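You operate a simulated robot arm through the tools that you are given. There is no shell and no other tool. Be economical: measure what you need, move in short steps, check, and stop when the job is done.

Carry out the task below with a simulated two-armed robot. There is one attempt and no reset: what you move stays moved.

Task
Butter the middle of the round tin, holding it steady.
Fine: one hand holds the tin while the other brushes; red brush, butter from the yellow dish; tube base out on the island top first; brush back in the white crock. A coat counts when it lies all over at full strength: go over it till it gets no stronger.

It is judged by the outcome, as a careful person would: the job done as asked, and still so three seconds after it is handed in. It fails if anything else is knocked over, pushed out of place, dropped, spilled or broken.

Robot
Two 6-joint arms with two-finger parallel grippers on one trunk that stands fixed in place. Base frame: the origin is at the foot of the trunk, x ahead of it, y to its left, z up. Lengths are in cm, angles in degrees, forces in N, time in s.
The left shoulder is at [2, 14.8, 84.1], the right one opposite. With the tool pointing down near the work surface each hand reaches from about 26 to 90 cm from the base axis, measured 20 degrees to its own side. Payload 4.4 kg a hand.
The TCP of each hand is the grasp point between the finger pads, 2.3 cm short of the fingertips. In the tool frame z runs along the fingers and y along their closing line. Largest opening 9.4 cm; finger width 3.8, thickness 1; the body of the gripper, 5.4 by 9.6 cm, starts 3.9 cm behind the TCP.
Orientation is told as [roll, pitch, yaw] about the base's x, y, z axes, in that order, counted from this pose: with the fingers straight down and closing along the base's y, the tool's x points along the base's -x, its y along +y and its z along -z.

Tools
- The arms move only by the tool servo_tool. It takes "left_rows", "right_rows" or both (then of equal length, played together; a hand with none holds still); each is a list of rows, each a list of 3 entries, a list of its own where there are three numbers: the finger opening in cm, from 0 to 9.4, then the shift along the tool's x, y, z in cm, then the turn, a rotation vector about the tool's x, y, z in degrees. In form: [[grip, [tx, ty, tz], [rx, ry, rz]], ...]. A call has 1 to 12 rows; each row shifts and turns the commanded pose from where the row before left it, along the tool's axes as they then stand. Rows are played at 5 a second. More than 5 cm and 8.6 degrees between two rows, or a gripper value outside its range, and nothing of the call is played. A pose out of reach is approached as far as the arm can. The call stops where the force on the tool passes 40 N (or 10 N more than at its start, if that is more) or the arm is blocked; 0.2 s more then pass. The fingers move at their own pace (about 4.5 cm/s each) and stop on an object; they squeeze with about 32 N. The grip force told is the motor's: it shows also when the fingers shut on nothing. Time passes only in rows, and 0.2 s behind the last, so rows that do not move let the fingers close. It gives the time, the measured TCP pose, the force on the tool (base axes), the opening and the grip force at its end, in the units of the frame above (readings bear some noise), with the torque about the TCP (base axes, N m) and any sound that the robot's microphone picked up.
- Cameras (640 x 400 px; columns grow to the right, rows downward): "scene" is now at [5.98, -1.54, 152.86]; the picture's right is [-0.18, -0.98, 0.00], its down [-0.47, 0.09, -0.88] and it looks along [0.86, -0.16, -0.48] (base axes); focal length 357 px, centre (320, 200). "left" rides on the left gripper at [8.7, -1.6, -7.4] in its tool frame; the picture's right is [0.18, 0.98, 0.00], its down [-0.58, 0.11, -0.81] and it looks along [-0.79, 0.15, 0.59] (tool axes); focal length 243 px, centre (320, 200). "right" rides on the right gripper at [8.6, 1.6, -7.4] in its tool frame; the picture's right is [-0.18, 0.98, 0.00], its down [-0.58, -0.11, -0.81] and it looks along [-0.79, -0.15, 0.59] (tool axes); focal length 243 px, centre (320, 200). There is no depth. A picture from a camera that has moved, and an enlarged one, comes with that camera's place and axes in the base frame and with its lens.
- capture(camera): a new picture of that camera. No time passes.
- turn_head(pan, tilt): turns the head with the scene camera to pan (to the left, within 86 degrees either way) and tilt (down, from -29 to 69), counted from straight ahead of the robot. It gives what a move gives.
- zoom(camera, box): a new picture of the part [left, top, right, bottom] of that camera's present view, enlarged. No time passes.
- sign_off(): hands the job in; it is judged then, once.

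Go step by step. Nothing tells you positions but the pictures and the camera data: compare them with the known pose of the tool, close in by small moves and look again before you grip or let go. The budget is 120 turns and 74 pictures, counting those below and the enlarged ones. Unless the task says otherwise, let go and move clear before handing in, and close with one line.

The tools are called after "Call:" as name(argument=value, ...) on one line, values as JSON. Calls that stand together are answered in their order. servo_tool: Moves the arms, as the interface text tells. Its arguments: {"type":"object","properties":{"left_rows":{"type":"array","items":{"type":"array"}},"right_rows":{"type":"array","items":{"type":"array"}}},"required":[]} The other tools are called the same way: turn_head (pan, tilt) turns the head that bears the scene camera; capture (camera) takes a picture; zoom (camera, box) takes an enlarged picture of a part of a camera's view; sign_off () hands the job in.

At the start:

```text
clock: 0.0
left_position: [50.45, 15.98, 130.89]
left_tcp_rot: [-0.1, 0.0, -7.8]
left_contact_force: [-0.6, 0.2, 0.5]
left_wrist_torque: [0.0, -0.03, -0.01]
left_gripper_width: 9.39
left_grasp_force: 0.1
right_position: [50.05, -30.76, 135.75]
right_tcp_rot: [0.0, 0.0, -7.8]
right_contact_force: [0.5, -0.5, -0.2]
right_wrist_torque: [0.0, -0.01, 0.01]
right_gripper_width: 9.4
right_grasp_force: 0.1
head pan, tilt: [-10.7, 28.7]
```

scene: 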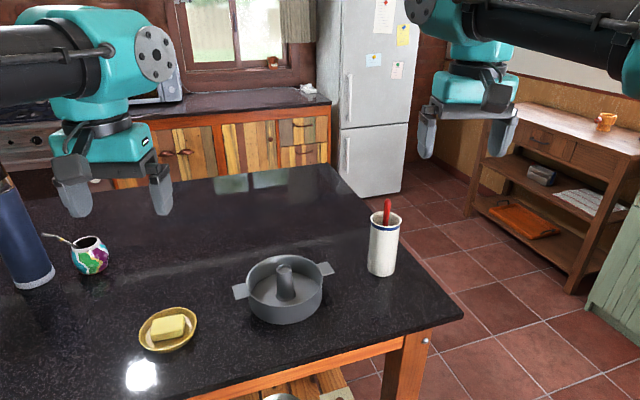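
right: 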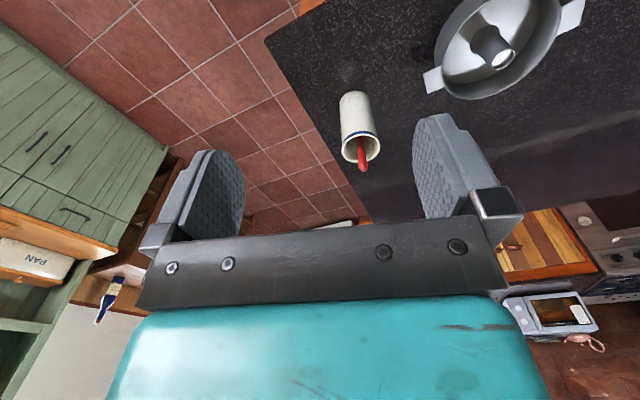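
left: 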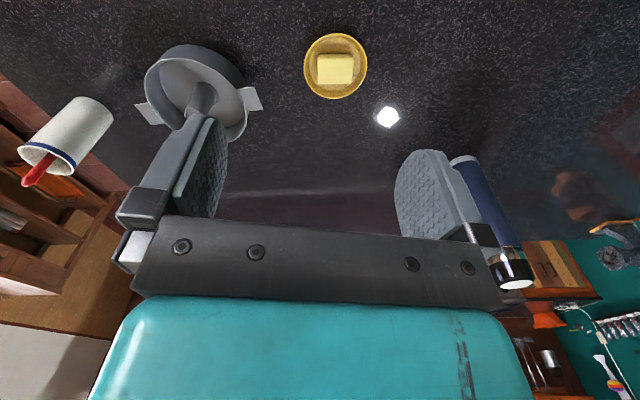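

I see the round tin with a tube in its middle and two lug handles, the white crock with the red brush to its right, and the yellow butter dish to its left. I'll look closer at each before measuring.

Call:
zoom(camera="scene", box=[220, 240, 348, 330])

Call:
zoom(camera="right", box=[320, 0, 600, 175])

Call:
turn_head(pan=-5, tilt=50)

Call:
capture(camera="scene")

```text
4.44 times, centred on (284, 285) of scene
camera zoom: at [5.98, -1.54, 152.86], right [-0.18, -0.98, 0.0], down [-0.47, 0.09, -0.88], along [0.86, -0.16, -0.48], focal length 1587 px, centre (480, -178)
```

zoom: 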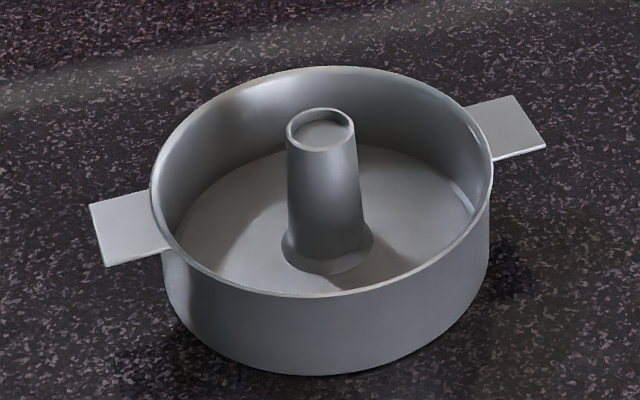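

```text
2.29 times, centred on (460, 88) of right
camera zoom: at [41.77, -27.9, 143.19], right [0.32, 0.95, 0.0], down [0.56, -0.19, 0.81], along [0.76, -0.26, -0.59], focal length 555 px, centre (0, 457)
```

zoom: 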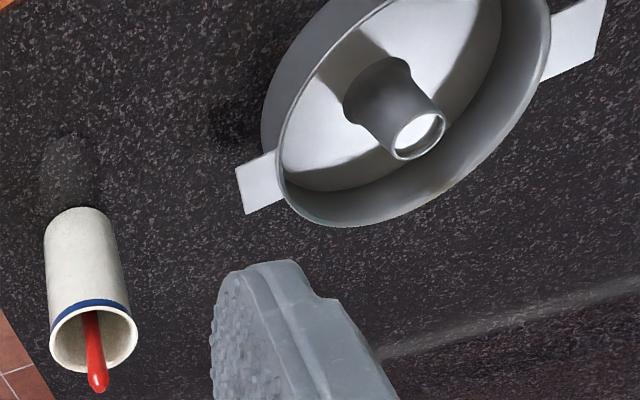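

```text
clock: 0.8
left_position: [50.64, 16.11, 130.82]
left_tcp_rot: [-0.1, 0.0, -7.8]
left_contact_force: [0.3, 0.2, -0.7]
left_wrist_torque: [0.01, 0.01, 0.02]
left_gripper_width: 9.39
left_grasp_force: 0.1
right_position: [50.09, -30.64, 135.73]
right_tcp_rot: [0.2, 0.0, -7.8]
right_contact_force: [0.0, -0.4, -0.3]
right_wrist_torque: [-0.03, 0.04, 0.01]
right_gripper_width: 9.38
right_grasp_force: 0.0
head pan, tilt: [-5.0, 50.0]
```

```text
68 pictures are left
```

scene: 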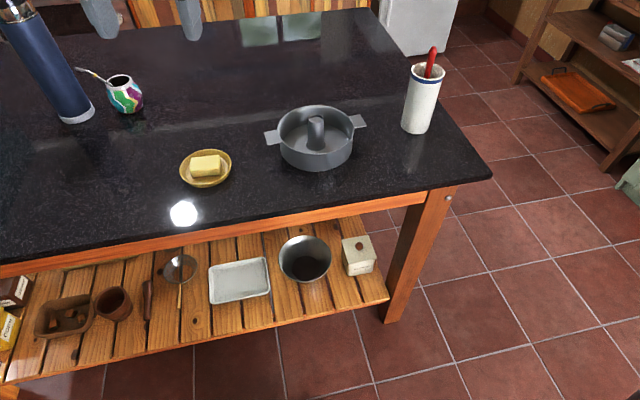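

The tube stands on a flat plate in the tin. I need the camera data for the new head pose, so I zoom to measure the tin, crock and dish.

Call:
zoom(camera="scene", box=[250, 80, 410, 180])

Call:
zoom(camera="scene", box=[380, 40, 476, 140])

Call:
zoom(camera="scene", box=[160, 130, 256, 190])

```text
4.00 times, centred on (330, 130) of scene
camera zoom: at [4.71, -0.53, 149.71], right [-0.09, -1.0, 0.0], down [-0.76, 0.07, -0.64], along [0.64, -0.06, -0.77], focal length 1428 px, centre (280, 480)
```

zoom: 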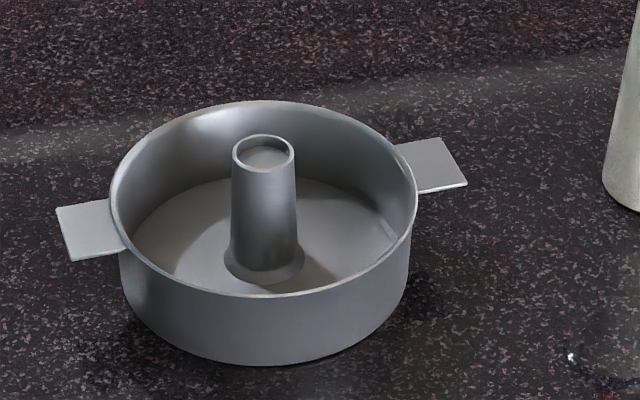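

```text
4.00 times, centred on (428, 90) of scene
camera zoom: at [4.71, -0.53, 149.71], right [-0.09, -1.0, 0.0], down [-0.76, 0.07, -0.64], along [0.64, -0.06, -0.77], focal length 1428 px, centre (-112, 640)
```

zoom: 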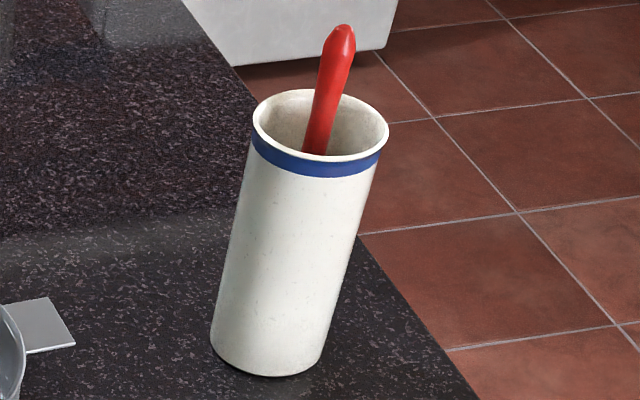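

```text
6.67 times, centred on (208, 160) of scene
camera zoom: at [4.71, -0.53, 149.71], right [-0.09, -1.0, 0.0], down [-0.76, 0.07, -0.64], along [0.64, -0.06, -0.77], focal length 2381 px, centre (1067, 467)
```

zoom: 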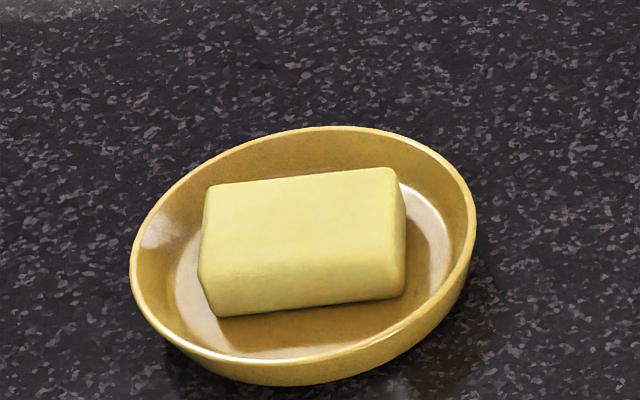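

Table top is roughly z 91–92, tube top about (69, -5, 101), crock at (75, -31) with rim about 107, and butter dish at (62, 19.5). I bring the left hand above the tube and look.

Call:
servo_tool(left_rows=[[7, [-3.0, -2.66, 2.1], [0, 0, 0]], [7, [-3.0, -2.66, 2.1], [0, 0, 0]], [7, [-3.0, -2.66, 2.1], [0, 0, 0]], [7, [-3.0, -2.66, 2.1], [0, 0, 0]], [7, [-3.0, -2.66, 2.1], [0, 0, 0]], [7, [-3.0, -2.66, 2.1], [0, 0, 0]], [7, [-3.0, -2.66, 2.1], [0, 0, 0]], [7, [0, 0, 0], [0, 0, 0]]])

Call:
capture(camera="left")

Call:
capture(camera="scene")

```text
clock: 2.6
left_position: [68.75, -5.29, 116.22]
left_tcp_rot: [-0.1, -0.1, -7.9]
left_contact_force: [-0.1, -0.5, 1.3]
left_wrist_torque: [-0.01, 0.0, 0.05]
left_gripper_width: 6.98
left_grasp_force: 0.1
right_position: [50.13, -30.6, 135.74]
right_tcp_rot: [0.0, 0.0, -7.8]
right_contact_force: [0.2, 0.5, 0.4]
right_wrist_torque: [0.02, -0.01, 0.01]
right_gripper_width: 9.39
right_grasp_force: 0.0
head pan, tilt: [-5.0, 50.0]
```

```text
64 pictures are left
camera left: at [59.9, -5.78, 123.72], right [-0.05, 1.0, 0.0], down [0.59, 0.03, 0.81], along [0.81, 0.04, -0.59], focal length 243 px, centre (320, 200)
```

left: 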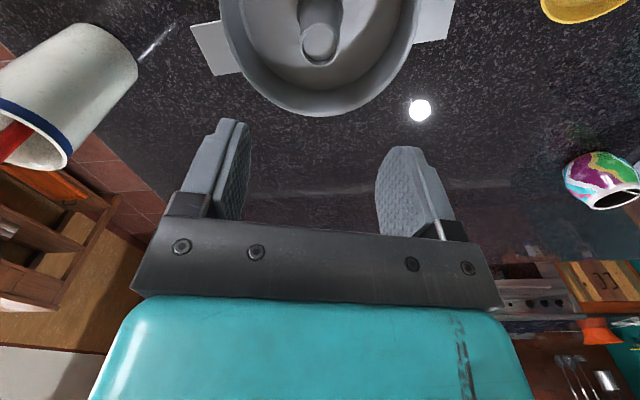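

```text
63 pictures are left
```

scene: 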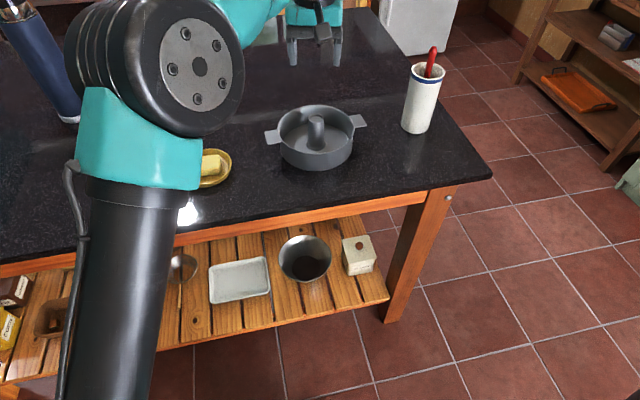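

The tube is centred below the hand within about half a centimetre. I lower it to just above the tube and look again.

Call:
servo_tool(left_rows=[[7, [0.15, 0, 3], [0, 0, 0]], [7, [0.15, 0, 3], [0, 0, 0]], [7, [0, 0, 2.5], [0, 0, 0]]])

Call:
capture(camera="left")

Call:
zoom(camera="scene", box=[240, 60, 400, 180])

```text
clock: 3.5
left_position: [68.54, -5.26, 107.69]
left_tcp_rot: [-0.1, 0.0, -7.8]
left_contact_force: [-1.4, 0.2, 0.3]
left_wrist_torque: [0.01, 0.01, -0.01]
left_gripper_width: 6.98
left_grasp_force: 0.0
right_position: [50.11, -30.76, 135.75]
right_tcp_rot: [0.0, -0.1, -7.7]
right_contact_force: [-0.2, 0.4, -0.8]
right_wrist_torque: [0.03, 0.0, -0.02]
right_gripper_width: 9.4
right_grasp_force: 0.1
head pan, tilt: [-5.0, 50.0]
```

```text
62 pictures are left
camera left: at [59.77, -5.64, 115.21], right [-0.05, 1.0, 0.0], down [0.59, 0.03, 0.81], along [0.81, 0.04, -0.59], focal length 243 px, centre (320, 200)
```

left: 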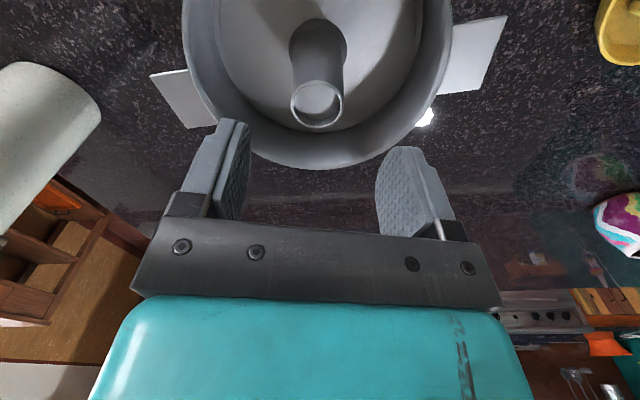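

```text
3.33 times, centred on (320, 120) of scene
camera zoom: at [4.69, -0.53, 149.7], right [-0.09, -1.0, 0.0], down [-0.76, 0.07, -0.64], along [0.64, -0.06, -0.77], focal length 1190 px, centre (320, 467)
```

zoom: 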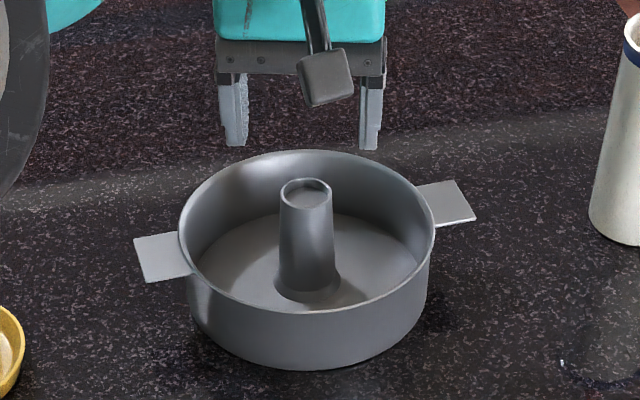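

The tube is well centred between the fingers. I go down to z 98.7 and close on it.

Call:
servo_tool(left_rows=[[7, [0.05, -0.08, 3], [0, 0, 0]], [7, [0, 0, 3], [0, 0, 0]], [7, [0, 0, 2.8], [0, 0, 0]], [7, [0, 0, 0], [0, 0, 0]], [3.5, [0, 0, 0], [0, 0, 0]], [2, [0, 0, 0], [0, 0, 0]], [2, [0, 0, 0], [0, 0, 0]], [2, [0, 0, 0], [0, 0, 0]]])

Call:
capture(camera="left")

```text
clock: 5.2
left_position: [68.6, -5.21, 98.91]
left_tcp_rot: [-0.1, 0.0, -7.8]
left_contact_force: [-0.1, 1.1, 0.3]
left_wrist_torque: [0.01, -0.03, 0.02]
left_gripper_width: 3.63
left_grasp_force: 31.7
right_position: [50.08, -30.65, 135.78]
right_tcp_rot: [0.0, 0.0, -7.8]
right_contact_force: [-0.7, -0.4, -0.3]
right_wrist_torque: [0.01, -0.02, 0.03]
right_gripper_width: 9.39
right_grasp_force: 0.1
head pan, tilt: [-5.0, 50.0]
```

```text
60 pictures are left
camera left: at [59.83, -5.65, 106.55], right [-0.05, 1.0, 0.0], down [0.59, 0.03, 0.81], along [0.81, 0.04, -0.59], focal length 243 px, centre (320, 200)
```

left: 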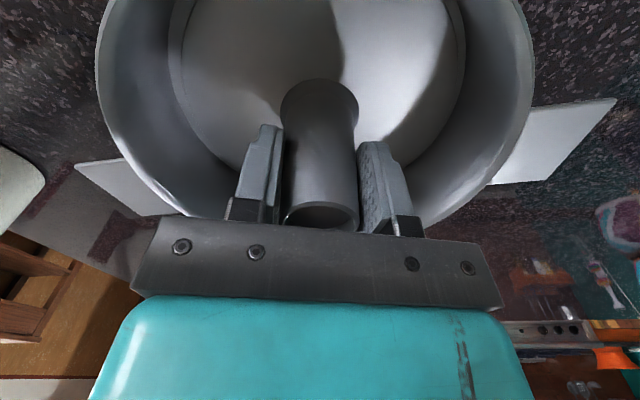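

The tube is gripped at 3.6 cm. I lift slowly and check whether the plate comes away from the tin.

Call:
servo_tool(left_rows=[[2, [0, 0, -0.7], [0, 0, 0]], [2, [0, 0, -0.7], [0, 0, 0]], [2, [0, 0, -0.7], [0, 0, 0]], [2, [0, 0, 0], [0, 0, 0]]])

Call:
zoom(camera="scene", box=[240, 60, 400, 180])

```text
clock: 6.2
left_position: [68.56, -5.23, 101.24]
left_tcp_rot: [0.0, 0.0, -7.8]
left_contact_force: [-0.2, 0.5, -1.0]
left_wrist_torque: [-0.01, 0.0, 0.0]
left_gripper_width: 3.65
left_grasp_force: 31.7
right_position: [50.08, -30.79, 135.64]
right_tcp_rot: [0.0, 0.0, -7.8]
right_contact_force: [0.1, -0.2, 0.1]
right_wrist_torque: [0.05, 0.01, 0.02]
right_gripper_width: 9.4
right_grasp_force: 0.2
head pan, tilt: [-5.0, 50.0]
```

```text
3.33 times, centred on (320, 120) of scene
camera zoom: at [4.71, -0.53, 149.7], right [-0.09, -1.0, 0.0], down [-0.76, 0.07, -0.64], along [0.64, -0.06, -0.77], focal length 1190 px, centre (320, 467)
```

zoom: 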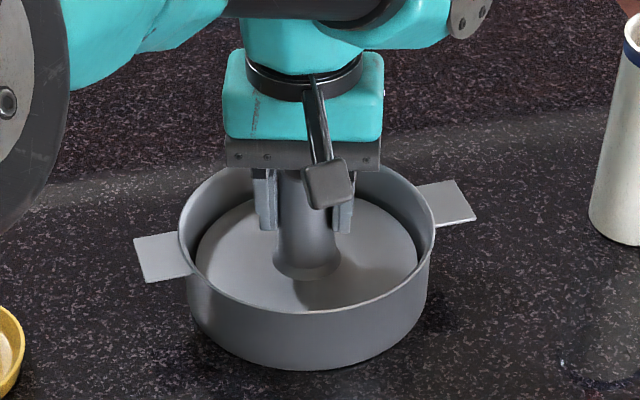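

The plate comes away cleanly and the tin stays. I lift it clear.

Call:
servo_tool(left_rows=[[2, [0, 0, -1.5], [0, 0, 0]], [2, [0, 0, -1.5], [0, 0, 0]], [2, [0, 0, -3], [0, 0, 0]], [2, [0, 0, -3], [0, 0, 0]], [2, [0, 0, -3], [0, 0, 0]], [2, [0, 0, 0], [0, 0, 0]]])

Call:
zoom(camera="scene", box=[210, 20, 430, 190])

```text
clock: 7.7
left_position: [68.56, -5.5, 113.18]
left_tcp_rot: [-0.1, -0.1, -7.8]
left_contact_force: [-0.4, 0.2, -0.9]
left_wrist_torque: [0.01, 0.01, 0.03]
left_gripper_width: 3.67
left_grasp_force: 32.0
right_position: [50.13, -30.66, 135.78]
right_tcp_rot: [0.0, 0.0, -7.8]
right_contact_force: [0.7, -0.8, 0.2]
right_wrist_torque: [0.02, 0.01, 0.0]
right_gripper_width: 9.37
right_grasp_force: 0.0
head pan, tilt: [-5.0, 50.0]
```

```text
2.35 times, centred on (320, 105) of scene
camera zoom: at [4.72, -0.53, 149.7], right [-0.09, -1.0, 0.0], down [-0.76, 0.07, -0.64], along [0.64, -0.06, -0.77], focal length 840 px, centre (320, 424)
```

zoom: 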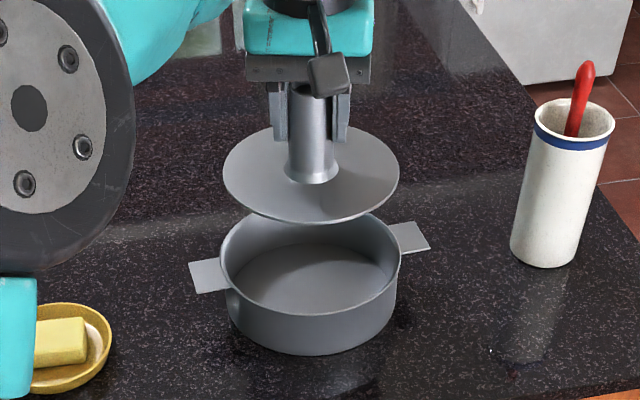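

The tin has a flat floor of its own, which the tube base was covering. I carry the tube base to free counter at about (71, 38).

Call:
servo_tool(left_rows=[[2, [0.34, 4.34, 0], [0, 0, 0]], [2, [0.34, 4.34, 0], [0, 0, 0]], [2, [0.34, 4.34, 0], [0, 0, 0]], [2, [0.34, 4.34, 0], [0, 0, 0]], [2, [0.34, 4.34, 0], [0, 0, 0]], [2, [0.34, 4.34, 0], [0, 0, 0]], [2, [0.34, 4.34, 0], [0, 0, 0]], [2, [0.34, 4.34, 0], [0, 0, 0]], [2, [0.34, 4.34, 0], [0, 0, 0]], [2, [0.34, 4.34, 0], [0, 0, 0]], [2, [0, 0, 0], [0, 0, 0]]])

Call:
capture(camera="scene")

Call:
capture(camera="left")

```text
clock: 10.1
left_position: [71.08, 38.49, 112.9]
left_tcp_rot: [-0.1, -0.1, -7.9]
left_contact_force: [-0.6, -0.9, -1.3]
left_wrist_torque: [0.04, 0.01, 0.02]
left_gripper_width: 3.66
left_grasp_force: 31.6
right_position: [50.16, -30.73, 135.77]
right_tcp_rot: [0.0, 0.0, -7.8]
right_contact_force: [0.3, -0.3, -0.1]
right_wrist_torque: [-0.03, 0.01, -0.01]
right_gripper_width: 9.4
right_grasp_force: 0.2
head pan, tilt: [-5.0, 50.0]
```

```text
57 pictures are left
```

scene: 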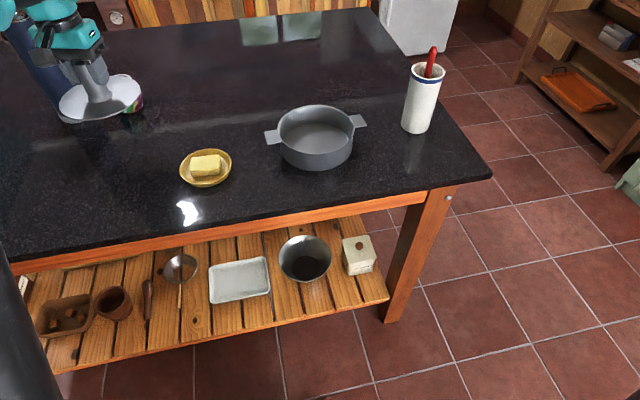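

```text
56 pictures are left
camera left: at [62.36, 37.97, 120.44], right [-0.05, 1.0, 0.0], down [0.59, 0.03, 0.81], along [0.81, 0.04, -0.59], focal length 243 px, centre (320, 200)
```

left: 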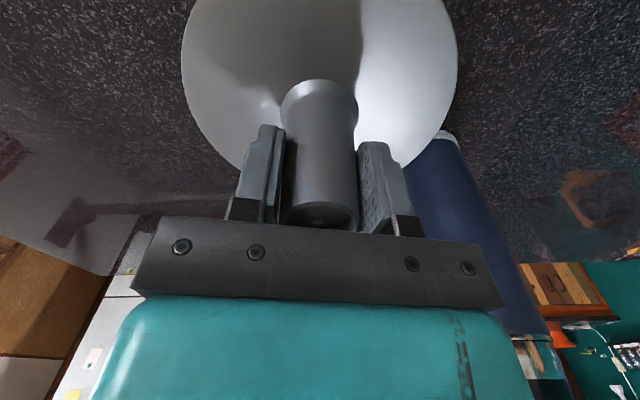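

Space below is clear (dish, bottle and cup all more than 5 cm away from the plate's landing spot). I lower it.

Call:
servo_tool(left_rows=[[2, [0, 0, 3], [0, 0, 0]], [2, [0, 0, 3], [0, 0, 0]], [2, [0, 0, 3], [0, 0, 0]], [2, [0, 0, 3], [0, 0, 0]], [2, [0, 0, 0], [0, 0, 0]]])

Call:
zoom(camera="scene", box=[40, 60, 240, 220])

```text
clock: 11.2
left_position: [70.99, 38.14, 101.09]
left_tcp_rot: [-0.1, 0.0, -7.8]
left_contact_force: [0.1, -0.1, -1.3]
left_wrist_torque: [-0.02, -0.02, -0.01]
left_gripper_width: 3.65
left_grasp_force: 31.6
right_position: [49.96, -30.61, 135.74]
right_tcp_rot: [-0.1, 0.0, -7.9]
right_contact_force: [0.4, 0.1, -0.2]
right_wrist_torque: [-0.02, -0.02, -0.04]
right_gripper_width: 9.38
right_grasp_force: 0.1
head pan, tilt: [-5.0, 50.0]
```

```text
2.50 times, centred on (140, 140) of scene
camera zoom: at [4.71, -0.53, 149.7], right [-0.09, -1.0, 0.0], down [-0.76, 0.07, -0.64], along [0.64, -0.06, -0.77], focal length 893 px, centre (770, 350)
```

zoom: 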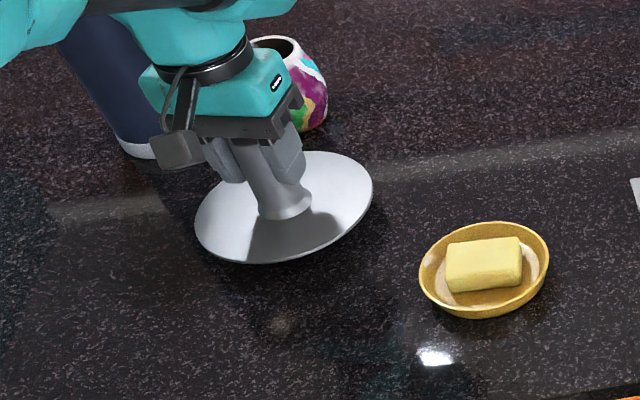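

About 2 cm to go. I lower in small steps feeling for contact.

Call:
servo_tool(left_rows=[[2, [0, 0, 0.5], [0, 0, 0]], [2, [0, 0, 0.5], [0, 0, 0]], [2, [0, 0, 0.5], [0, 0, 0]], [2, [0, 0, 0.4], [0, 0, 0]], [2, [0, 0, 0], [0, 0, 0]]])

```text
clock: 12.4
left_position: [70.94, 38.18, 99.01]
left_tcp_rot: [-0.1, 0.0, -7.8]
left_contact_force: [-0.8, 0.1, -0.8]
left_wrist_torque: [0.02, -0.01, 0.02]
left_gripper_width: 3.62
left_grasp_force: 32.1
right_position: [50.14, -30.69, 135.76]
right_tcp_rot: [-0.1, 0.0, -7.8]
right_contact_force: [0.6, 0.2, -0.3]
right_wrist_torque: [-0.01, -0.01, 0.0]
right_gripper_width: 9.39
right_grasp_force: 0.1
head pan, tilt: [-5.0, 50.0]
```

Call:
servo_tool(left_rows=[[2, [0, 0, 0.2], [0, 0, 0]], [2, [0, 0, 0.2], [0, 0, 0]], [2, [0, 0, 0], [0, 0, 0]]])

```text
clock: 13.2
left_position: [70.97, 38.21, 98.64]
left_tcp_rot: [0.0, 0.0, -7.9]
left_contact_force: [0.3, 0.2, -0.8]
left_wrist_torque: [-0.01, 0.0, -0.03]
left_gripper_width: 3.66
left_grasp_force: 31.6
right_position: [50.03, -30.64, 135.58]
right_tcp_rot: [0.1, -0.1, -7.8]
right_contact_force: [-0.2, 0.5, -0.6]
right_wrist_torque: [0.0, 0.03, -0.02]
right_gripper_width: 9.41
right_grasp_force: 0.1
head pan, tilt: [-5.0, 50.0]
```

Still no contact; I continue in tiny steps.

Call:
servo_tool(left_rows=[[2, [0, 0, 0.15], [0, 0, 0]], [2, [0, 0, 0.15], [0, 0, 0]], [2, [0, 0, 0], [0, 0, 0]]])

Call:
zoom(camera="scene", box=[90, 90, 170, 150])

```text
clock: 14.1
left_position: [70.99, 38.14, 98.66]
left_tcp_rot: [0.0, -0.3, -7.8]
left_contact_force: [-5.2, 1.1, 21.0]
left_wrist_torque: [0.13, 0.74, 0.03]
left_gripper_width: 3.66
left_grasp_force: 32.2
right_position: [50.09, -30.59, 135.83]
right_tcp_rot: [-0.1, 0.1, -7.8]
right_contact_force: [-0.2, 0.4, 0.3]
right_wrist_torque: [-0.01, -0.01, -0.01]
right_gripper_width: 9.42
right_grasp_force: 0.0
head pan, tilt: [-5.0, 50.0]
```

```text
6.67 times, centred on (130, 120) of scene
camera zoom: at [4.66, -0.55, 149.7], right [-0.09, -1.0, 0.0], down [-0.76, 0.07, -0.64], along [0.64, -0.06, -0.77], focal length 2381 px, centre (1587, 733)
```

zoom: 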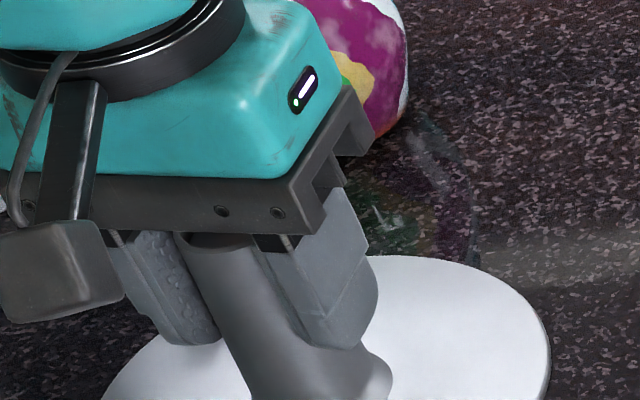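

It rests on the counter now. I open and back straight up.

Call:
servo_tool(left_rows=[[2, [0, 0, -0.15], [0, 0, 0]], [5, [0, 0, 0], [0, 0, 0]], [7, [0, 0, 0], [0, 0, 0]], [7, [0, 0, 0], [0, 0, 0]], [7, [0, 0, -2], [0, 0, 0]], [7, [0, 0, -4], [0, 0, 0]], [7, [0, 0, -5], [0, 0, 0]], [7, [0, 0, -4], [0, 0, 0]], [7, [0, 0, 0], [0, 0, 0]]])

Call:
capture(camera="scene")

Call:
zoom(camera="scene", box=[255, 90, 375, 180])

```text
clock: 16.1
left_position: [70.77, 38.26, 113.39]
left_tcp_rot: [-0.2, 0.0, -7.8]
left_contact_force: [0.6, -1.0, 0.3]
left_wrist_torque: [0.02, -0.01, -0.01]
left_gripper_width: 7.0
left_grasp_force: 0.0
right_position: [50.11, -30.78, 135.71]
right_tcp_rot: [0.0, 0.0, -7.8]
right_contact_force: [-0.3, 0.4, -0.1]
right_wrist_torque: [0.02, -0.01, -0.01]
right_gripper_width: 9.39
right_grasp_force: 0.1
head pan, tilt: [-5.0, 50.0]
```

```text
53 pictures are left
```

scene: 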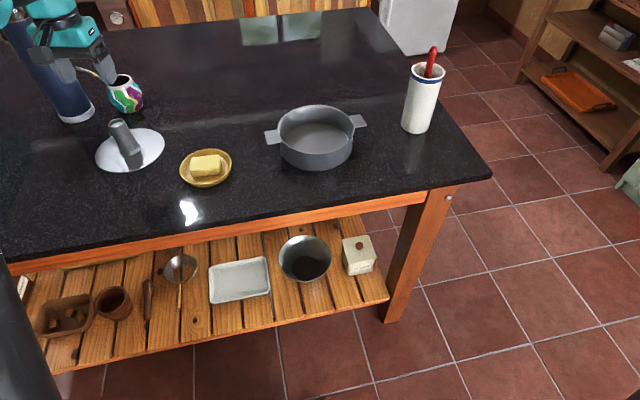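

```text
4.44 times, centred on (315, 135) of scene
camera zoom: at [4.72, -0.53, 149.7], right [-0.09, -1.0, 0.0], down [-0.76, 0.07, -0.64], along [0.64, -0.06, -0.77], focal length 1587 px, centre (342, 489)
```

zoom: 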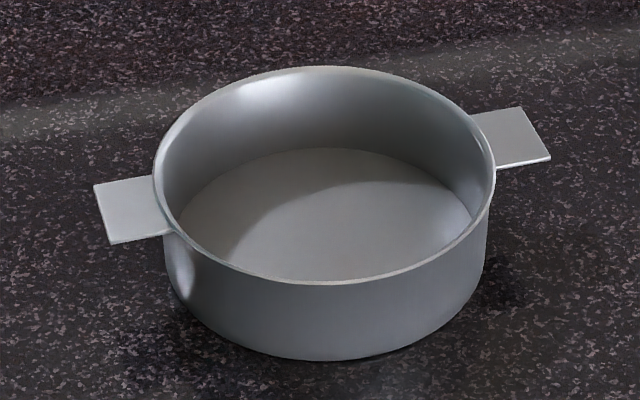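

The tube base is out and standing on the counter. Next the brush: its handle tip is near (76, -31, 112), almost upright, so I bring the right hand above the crock.

Call:
servo_tool(right_rows=[[6, [-4.15, 0.5, 2.28], [0, 0, 0]], [6, [-4.15, 0.5, 2.28], [0, 0, 0]], [6, [-4.15, 0.5, 2.28], [0, 0, 0]], [6, [-4.15, 0.5, 2.28], [0, 0, 0]], [6, [-4.15, 0.5, 2.28], [0, 0, 0]], [6, [-4.15, 0.5, 2.28], [0, 0, 0]], [6, [0, 0, 0], [0, 0, 0]]])

Call:
capture(camera="right")

Call:
zoom(camera="scene", box=[360, 0, 488, 140])

```text
clock: 17.6
left_position: [70.88, 38.31, 113.42]
left_tcp_rot: [-0.2, 0.0, -7.8]
left_contact_force: [-0.6, 0.0, 0.2]
left_wrist_torque: [0.0, -0.04, -0.01]
left_gripper_width: 7.0
left_grasp_force: 0.1
right_position: [75.44, -31.03, 121.88]
right_tcp_rot: [0.0, 0.0, -7.8]
right_contact_force: [-0.3, -1.0, -0.8]
right_wrist_torque: [-0.02, 0.02, 0.0]
right_gripper_width: 6.01
right_grasp_force: 0.1
head pan, tilt: [-5.0, 50.0]
```

```text
51 pictures are left
camera right: at [67.2, -28.24, 129.33], right [0.32, 0.95, 0.0], down [0.56, -0.19, 0.81], along [0.76, -0.25, -0.59], focal length 243 px, centre (320, 200)
```

right: 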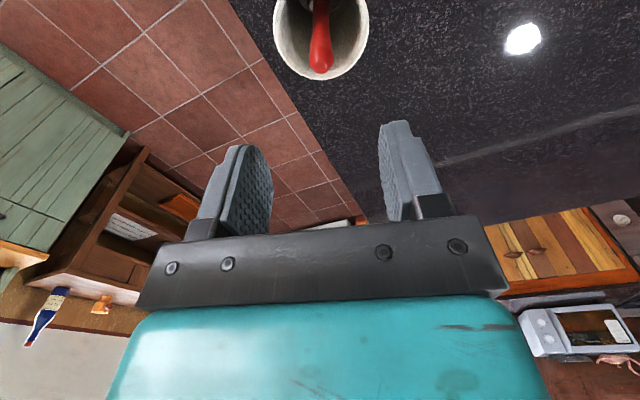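

```text
2.86 times, centred on (424, 70) of scene
camera zoom: at [4.7, -0.53, 149.7], right [-0.09, -1.0, 0.0], down [-0.76, 0.07, -0.64], along [0.64, -0.06, -0.77], focal length 1020 px, centre (23, 571)
```

zoom: 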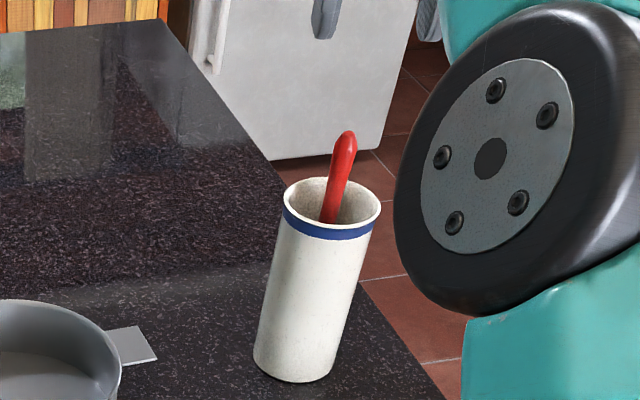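

The tip works out nearer (74, -30.3, 113.5) with the rim at about 107.8. I centre on it and lower part way, with fingers at 4 cm, then check.

Call:
servo_tool(right_rows=[[4.4, [1.48, 0.53, 1], [0, 0, 0]], [4.4, [0, 0, 2.5], [0, 0, 0]], [4.4, [0, 0, 2], [0, 0, 0]], [4.4, [0, 0, 0], [0, 0, 0]]])

Call:
capture(camera="right")

Call:
zoom(camera="scene", box=[360, 0, 488, 140])

```text
clock: 18.6
left_position: [70.72, 38.15, 113.34]
left_tcp_rot: [-0.1, 0.0, -7.9]
left_contact_force: [0.9, 0.2, 0.3]
left_wrist_torque: [0.0, 0.04, 0.02]
left_gripper_width: 7.02
left_grasp_force: 0.1
right_position: [74.01, -30.5, 116.39]
right_tcp_rot: [0.0, 0.0, -7.8]
right_contact_force: [-0.5, 0.3, 0.2]
right_wrist_torque: [0.01, 0.0, 0.0]
right_gripper_width: 4.43
right_grasp_force: 0.1
head pan, tilt: [-5.0, 50.0]
```

```text
49 pictures are left
camera right: at [65.65, -27.7, 123.71], right [0.32, 0.95, 0.0], down [0.56, -0.19, 0.81], along [0.77, -0.26, -0.59], focal length 243 px, centre (320, 200)
```

right: 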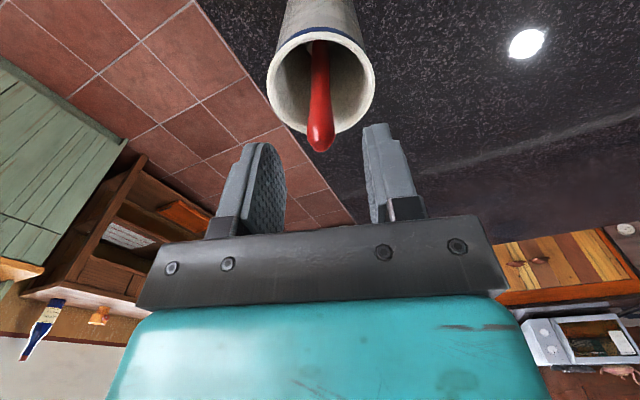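

```text
2.86 times, centred on (424, 70) of scene
camera zoom: at [4.71, -0.53, 149.7], right [-0.09, -1.0, 0.0], down [-0.76, 0.07, -0.64], along [0.64, -0.06, -0.77], focal length 1020 px, centre (23, 571)
```

zoom: 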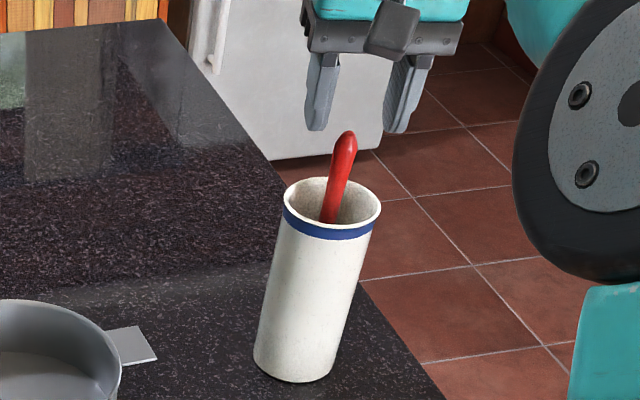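

The handle is centred between the fingers. I lower to z 110.6 (fingertips just above the rim) and close.

Call:
servo_tool(right_rows=[[4.4, [0, 0, 3], [0, 0, 0]], [4.4, [0, 0, 2.7], [0, 0, 0]], [4.4, [0, 0, 0], [0, 0, 0]], [2.5, [0, 0, 0], [0, 0, 0]], [0.5, [0, 0, 0], [0, 0, 0]], [0.5, [0, 0, 0], [0, 0, 0]], [0.5, [0, 0, 0], [0, 0, 0]]])

Call:
capture(camera="right")

Call:
zoom(camera="scene", box=[360, 0, 488, 140])

```text
clock: 20.2
left_position: [70.87, 38.32, 113.32]
left_tcp_rot: [-0.1, 0.0, -7.8]
left_contact_force: [-0.3, 0.9, -0.6]
left_wrist_torque: [0.0, -0.01, -0.01]
left_gripper_width: 7.0
left_grasp_force: 0.0
right_position: [73.9, -30.3, 110.57]
right_tcp_rot: [-0.1, -0.1, -7.8]
right_contact_force: [-0.5, 0.0, 0.1]
right_wrist_torque: [0.0, 0.02, 0.02]
right_gripper_width: 1.41
right_grasp_force: 32.3
head pan, tilt: [-5.0, 50.0]
```

```text
47 pictures are left
camera right: at [65.52, -27.48, 118.08], right [0.32, 0.95, 0.0], down [0.56, -0.19, 0.81], along [0.76, -0.26, -0.59], focal length 243 px, centre (320, 200)
```

right: 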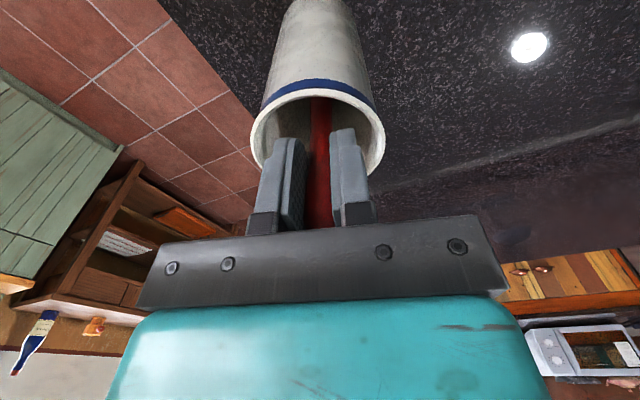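

```text
2.86 times, centred on (424, 70) of scene
camera zoom: at [4.71, -0.53, 149.7], right [-0.09, -1.0, 0.0], down [-0.76, 0.07, -0.64], along [0.64, -0.06, -0.77], focal length 1020 px, centre (23, 571)
```

zoom: 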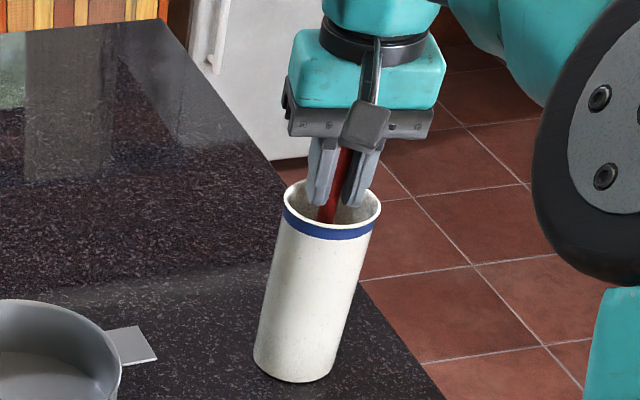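

The handle is gripped at 1.4 cm. I lift straight up, in two stages.

Call:
servo_tool(right_rows=[[0.5, [0, 0, -1], [0, 0, 0]], [0.5, [0, 0, -2], [0, 0, 0]], [0.5, [0, 0, -3], [0, 0, 0]], [0.5, [0, 0, -3], [0, 0, 0]], [0.5, [0, 0, -3], [0, 0, 0]], [0.5, [0, 0, -3], [0, 0, 0]], [0.5, [0, 0, -3], [0, 0, 0]], [0.5, [0, 0, 0], [0, 0, 0]]])

Call:
capture(camera="scene")

Call:
capture(camera="right")

```text
clock: 22.1
left_position: [70.78, 38.26, 113.32]
left_tcp_rot: [0.0, 0.0, -7.8]
left_contact_force: [0.2, -0.6, 0.5]
left_wrist_torque: [-0.01, -0.01, 0.02]
left_gripper_width: 6.99
left_grasp_force: 0.0
right_position: [73.15, -30.28, 128.43]
right_tcp_rot: [0.0, 0.1, -7.9]
right_contact_force: [1.4, -0.6, -0.7]
right_wrist_torque: [0.0, -0.02, 0.0]
right_gripper_width: 1.39
right_grasp_force: 32.1
right hand out of reach, approached as far as the arm can: row 7
head pan, tilt: [-5.0, 50.0]
```

```text
45 pictures are left
```

scene: 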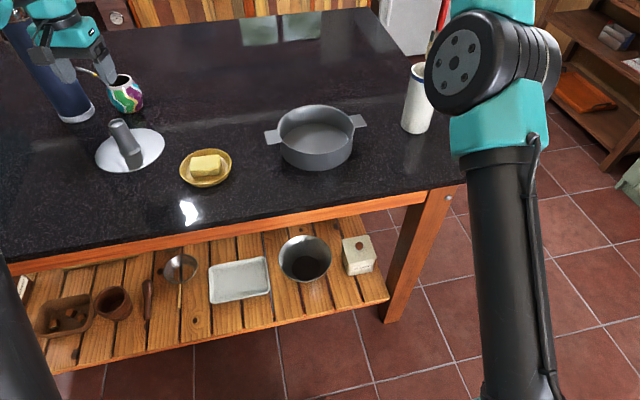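

```text
44 pictures are left
camera right: at [64.79, -27.43, 135.9], right [0.32, 0.95, 0.0], down [0.56, -0.19, 0.81], along [0.76, -0.25, -0.59], focal length 243 px, centre (320, 200)
```

right: 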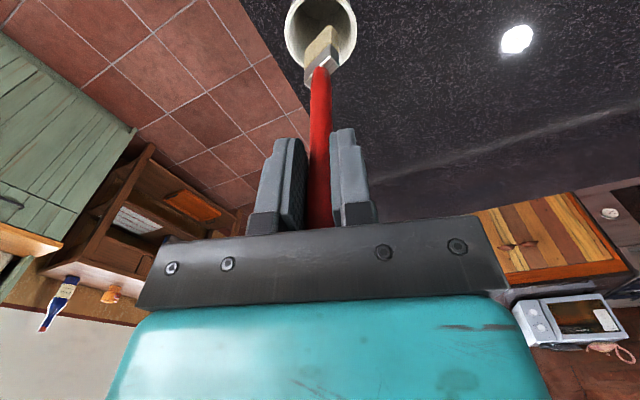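

The arm ran near its reach limit at this height. I check whether the bristles have cleared the crock.

Call:
zoom(camera="right", box=[240, 0, 400, 110])

Call:
turn_head(pan=-26, tilt=40)

Call:
capture(camera="scene")

```text
3.64 times, centred on (320, 55) of right
camera zoom: at [64.79, -27.43, 135.9], right [0.32, 0.95, 0.0], down [0.56, -0.19, 0.81], along [0.76, -0.25, -0.59], focal length 882 px, centre (320, 727)
```

zoom: 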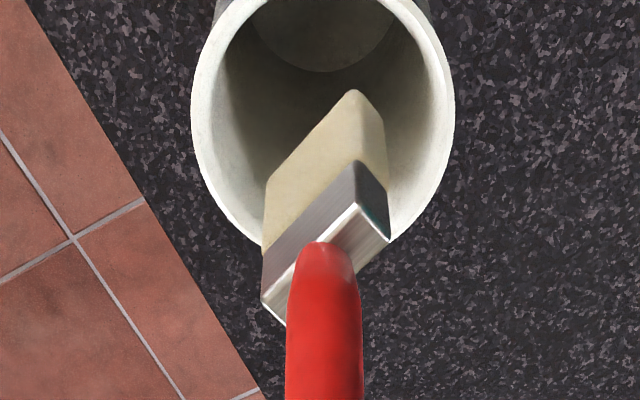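

```text
clock: 22.9
left_position: [70.78, 38.34, 113.27]
left_tcp_rot: [-0.1, 0.0, -7.8]
left_contact_force: [-0.5, 0.4, 0.1]
left_wrist_torque: [0.02, 0.0, 0.01]
left_gripper_width: 7.0
left_grasp_force: 0.1
right_position: [73.29, -30.26, 128.44]
right_tcp_rot: [0.1, 0.1, -7.9]
right_contact_force: [0.3, -1.1, 0.2]
right_wrist_torque: [-0.02, -0.01, 0.02]
right_gripper_width: 1.37
right_grasp_force: 32.1
head pan, tilt: [-26.0, 40.0]
```

```text
42 pictures are left
```

scene: 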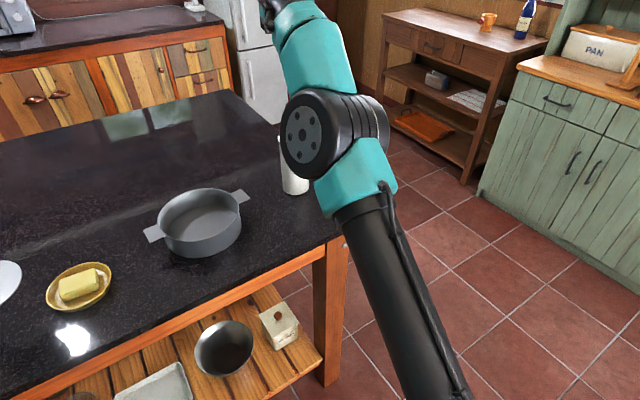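

The bristles end about 17 cm below the TCP, at z ≈ 111, clear of the rim (107.8). I move the left hand aside and carry the brush high over the tin toward the dish.

Call:
servo_tool(left_rows=[[7, [2.9, 1.6, -2], [0, 0, 0]], [7, [2.9, 1.6, -2], [0, 0, 0]], [7, [2.9, 1.6, -2], [0, 0, 0]], [7, [2.9, 1.6, -2], [0, 0, 0]], [7, [2.9, 1.6, -2], [0, 0, 0]], [7, [2.9, 1.6, -2], [0, 0, 0]], [7, [0, 0, 0], [0, 0, 0]], [7, [0, 0, 0], [0, 0, 0]], [7, [0, 0, 0], [0, 0, 0]]], right_rows=[[0.5, [2, 3, 0], [0, 0, 0]], [0.5, [2, 4, 0], [0, 0, 0]], [0.5, [2, 4, 0], [0, 0, 0]], [0.5, [2, 4, 0.6], [0, 0, 0]], [0.5, [2, 4, 0.6], [0, 0, 0]], [0.5, [1.5, 4, 0.6], [0, 0, 0]], [0.5, [1.5, 4, 0.6], [0, 0, 0]], [0.5, [1.5, 4, 0.6], [0, 0, 0]], [0.5, [0, 0, 0], [0, 0, 0]]])

Call:
turn_head(pan=0, tilt=50)

Call:
capture(camera="scene")

```text
clock: 24.9
left_position: [55.07, 50.09, 125.34]
left_tcp_rot: [-0.1, 0.0, -7.8]
left_contact_force: [-0.4, 0.1, 0.3]
left_wrist_torque: [0.03, 0.01, 0.01]
left_gripper_width: 6.99
left_grasp_force: 0.0
right_position: [63.15, 2.23, 125.65]
right_tcp_rot: [0.0, 0.0, -7.9]
right_contact_force: [0.2, 0.4, -0.2]
right_wrist_torque: [0.0, -0.01, 0.0]
right_gripper_width: 1.4
right_grasp_force: 31.7
head pan, tilt: [-26.0, 40.0]
```

```text
clock: 25.8
left_position: [55.12, 50.2, 125.35]
left_tcp_rot: [-0.2, 0.0, -7.8]
left_contact_force: [1.0, -0.3, -0.3]
left_wrist_torque: [-0.01, -0.01, 0.04]
left_gripper_width: 6.98
left_grasp_force: 0.0
right_position: [63.11, 2.34, 125.65]
right_tcp_rot: [0.0, 0.1, -7.9]
right_contact_force: [0.4, 0.4, -0.2]
right_wrist_torque: [-0.01, 0.0, 0.01]
right_gripper_width: 1.42
right_grasp_force: 31.9
head pan, tilt: [0.0, 50.0]
```

```text
41 pictures are left
```

scene: 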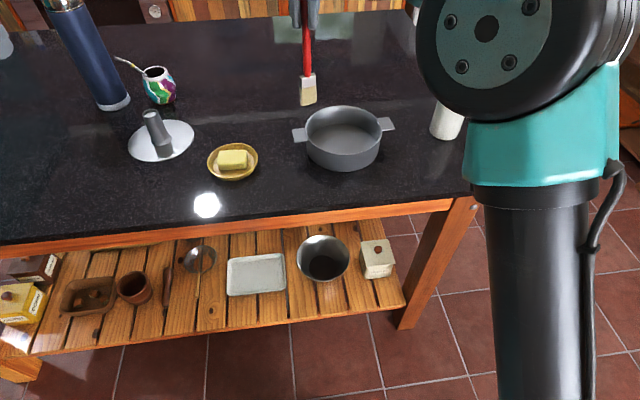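

The brush hangs straight from the right hand. I continue to above the butter.

Call:
servo_tool(right_rows=[[0.5, [0.76, 4.25, 0.5], [0, 0, 0]], [0.5, [0.76, 4.25, 0.5], [0, 0, 0]], [0.5, [0.76, 4.25, 1.5], [0, 0, 0]], [0.5, [0.76, 4.25, 2], [0, 0, 0]], [0.5, [0, 0, 0], [0, 0, 0]]])

Call:
zoom(camera="scene", box=[180, 60, 310, 190])

Call:
capture(camera="right")

```text
clock: 27.0
left_position: [55.04, 50.2, 125.33]
left_tcp_rot: [-0.1, 0.0, -7.8]
left_contact_force: [1.0, 0.5, 0.0]
left_wrist_torque: [0.03, 0.02, 0.01]
left_gripper_width: 7.0
left_grasp_force: 0.1
right_position: [62.11, 19.62, 121.21]
right_tcp_rot: [0.0, -0.1, -7.7]
right_contact_force: [-0.1, -0.4, 0.2]
right_wrist_torque: [0.02, 0.03, -0.01]
right_gripper_width: 1.37
right_grasp_force: 32.2
head pan, tilt: [0.0, 50.0]
```

```text
3.08 times, centred on (245, 125) of scene
camera zoom: at [4.73, 0.13, 149.7], right [0.0, -1.0, 0.0], down [-0.77, 0.0, -0.64], along [0.64, 0.0, -0.77], focal length 1099 px, centre (551, 431)
```

zoom: 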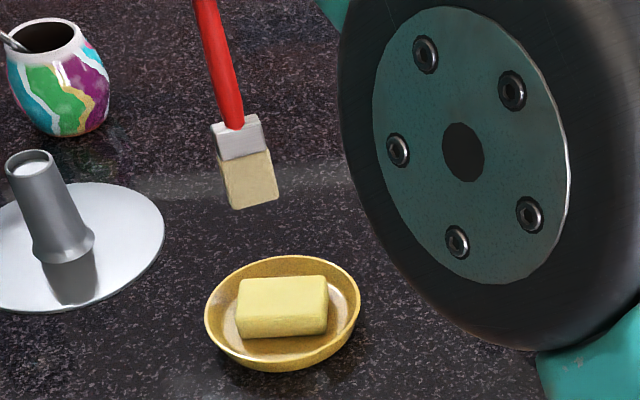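

```text
39 pictures are left
camera right: at [53.78, 22.29, 128.65], right [0.32, 0.95, 0.0], down [0.56, -0.19, 0.81], along [0.76, -0.26, -0.59], focal length 243 px, centre (320, 200)
```

right: 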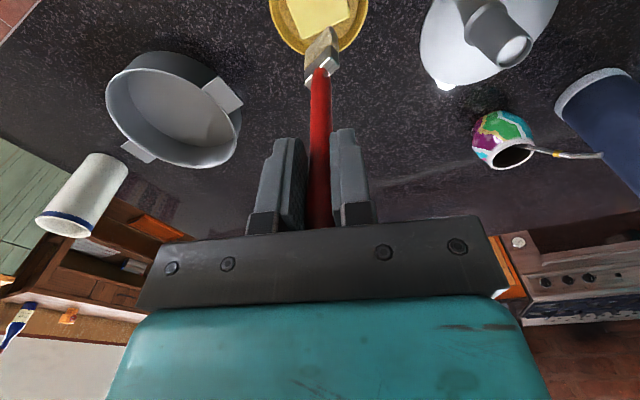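

The bristle end is at about z 104.4 (16.8 below TCP) and the butter top at about 95.5–96. I lower gently onto the butter.

Call:
servo_tool(right_rows=[[0.5, [-0.4, -0.24, 2.5], [0, 0, 0]], [0.5, [0, 0, 2.5], [0, 0, 0]], [0.5, [0, 0, 2.2], [0, 0, 0]], [0.5, [0, 0, 0.5], [0, 0, 0]], [0.5, [0, 0, 0], [0, 0, 0]]])

Call:
zoom(camera="scene", box=[180, 90, 310, 190])

```text
clock: 28.2
left_position: [55.09, 50.07, 125.34]
left_tcp_rot: [-0.2, 0.0, -7.8]
left_contact_force: [0.8, -0.4, 0.3]
left_wrist_torque: [-0.03, 0.02, 0.0]
left_gripper_width: 7.0
left_grasp_force: 0.1
right_position: [62.62, 19.34, 113.35]
right_tcp_rot: [0.0, 0.0, -7.8]
right_contact_force: [-0.1, 0.9, -0.3]
right_wrist_torque: [-0.01, -0.01, 0.01]
right_gripper_width: 1.36
right_grasp_force: 31.8
head pan, tilt: [0.0, 50.0]
```

```text
4.00 times, centred on (245, 140) of scene
camera zoom: at [4.74, 0.14, 149.7], right [0.0, -1.0, 0.0], down [-0.77, 0.0, -0.64], along [0.64, 0.0, -0.77], focal length 1428 px, centre (620, 440)
```

zoom: 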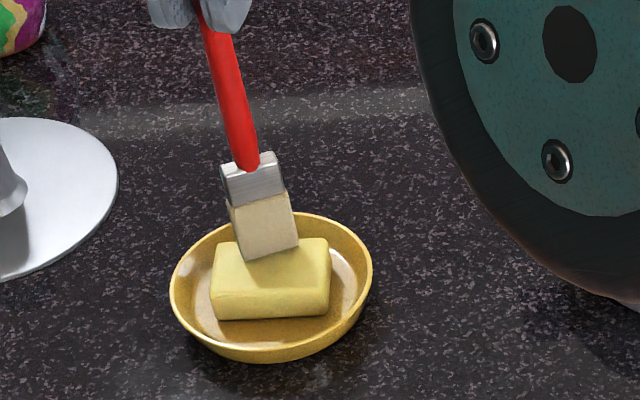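

Nearly touching. I continue in small steps to feel for contact.

Call:
servo_tool(right_rows=[[0.5, [0, 0, 0.3], [0, 0, 0]], [0.5, [0, 0, 0.3], [0, 0, 0]], [0.5, [0, 0, 0.2], [0, 0, 0]], [0.5, [0, 0, 0], [0, 0, 0]]])

Call:
zoom(camera="scene", box=[180, 90, 310, 190])

```text
clock: 29.2
left_position: [55.03, 50.1, 125.4]
left_tcp_rot: [-0.1, -0.1, -7.7]
left_contact_force: [-0.7, 0.4, -0.1]
left_wrist_torque: [-0.01, 0.0, -0.02]
left_gripper_width: 7.0
left_grasp_force: 0.1
right_position: [62.73, 19.33, 112.69]
right_tcp_rot: [0.2, 0.0, -7.8]
right_contact_force: [0.4, -0.5, 29.6]
right_wrist_torque: [0.06, -0.23, -0.02]
right_gripper_width: 1.44
right_grasp_force: 32.1
head pan, tilt: [0.0, 50.0]
```

```text
4.00 times, centred on (245, 140) of scene
camera zoom: at [4.69, 0.13, 149.7], right [0.0, -1.0, 0.0], down [-0.77, 0.0, -0.64], along [0.64, 0.0, -0.77], focal length 1428 px, centre (620, 440)
```

zoom: 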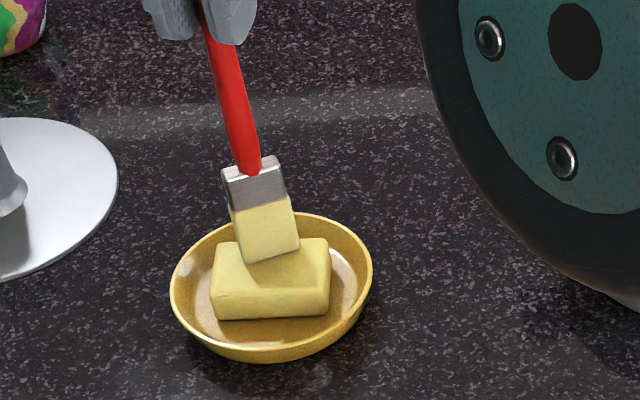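

Contact at 30 N and the bristles have turned yellow with butter. I lift the brush, carry it back over the tin, and meanwhile turn the left hand so its fingers will straddle the tin's left tab.

Call:
servo_tool(left_rows=[[7, [0, 0, 0], [0, 0, 7.86]], [7, [0, 0, 0], [0, 0, 7.86]], [7, [0, 0, 0], [0, 0, 7.86]], [7, [0, 0, 0], [0, 0, 7.86]], [7, [0, 0, 0], [0, 0, 7.86]], [7, [0, 0, 0], [0, 0, 7.86]], [7, [0, 0, 0], [0, 0, 7.86]], [7, [0, 0, 0], [0, 0, 7.86]], [7, [0, 0, 0], [0, 0, 7.86]], [7, [0, 0, 0], [0, 0, 0]]], right_rows=[[0.5, [0, 0, -3], [0, 0, 0]], [0.5, [0, 0, -4], [0, 0, 0]], [0.5, [0, 0, -4], [0, 0, 0]], [0.5, [-1.5, -3.95, 0], [0, 0, 0]], [0.5, [-1.5, -3.95, 0], [0, 0, 0]], [0.5, [-1.5, -3.95, 0], [0, 0, 0]], [0.5, [-1.5, -3.95, 0], [0, 0, 0]], [0.5, [-1.5, -3.95, 0], [0, 0, 0]], [0.5, [-1.5, -3.95, 0], [0, 0, 0]], [0.5, [0, 0, 0], [0, 0, 0]]])

Call:
capture(camera="scene")

```text
clock: 31.4
left_position: [55.15, 49.86, 125.58]
left_tcp_rot: [-0.1, -0.1, -78.6]
left_contact_force: [0.3, -0.2, 0.4]
left_wrist_torque: [-0.05, 0.01, -0.01]
left_gripper_width: 7.01
left_grasp_force: 0.1
right_position: [68.14, -5.42, 123.45]
right_tcp_rot: [0.0, 0.0, -7.8]
right_contact_force: [-0.2, -0.6, -0.7]
right_wrist_torque: [0.02, -0.01, -0.02]
right_gripper_width: 1.4
right_grasp_force: 31.7
head pan, tilt: [0.0, 50.0]
```

```text
36 pictures are left
```

scene: 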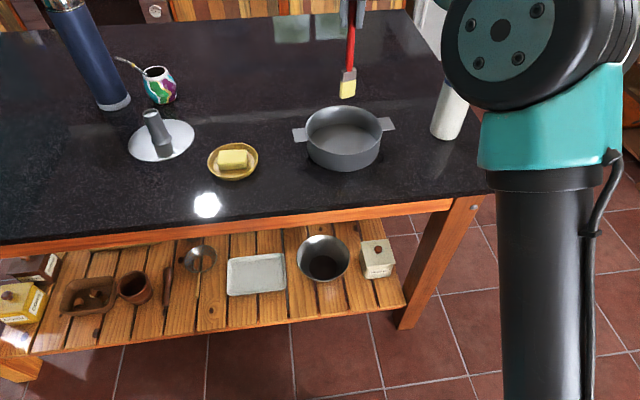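

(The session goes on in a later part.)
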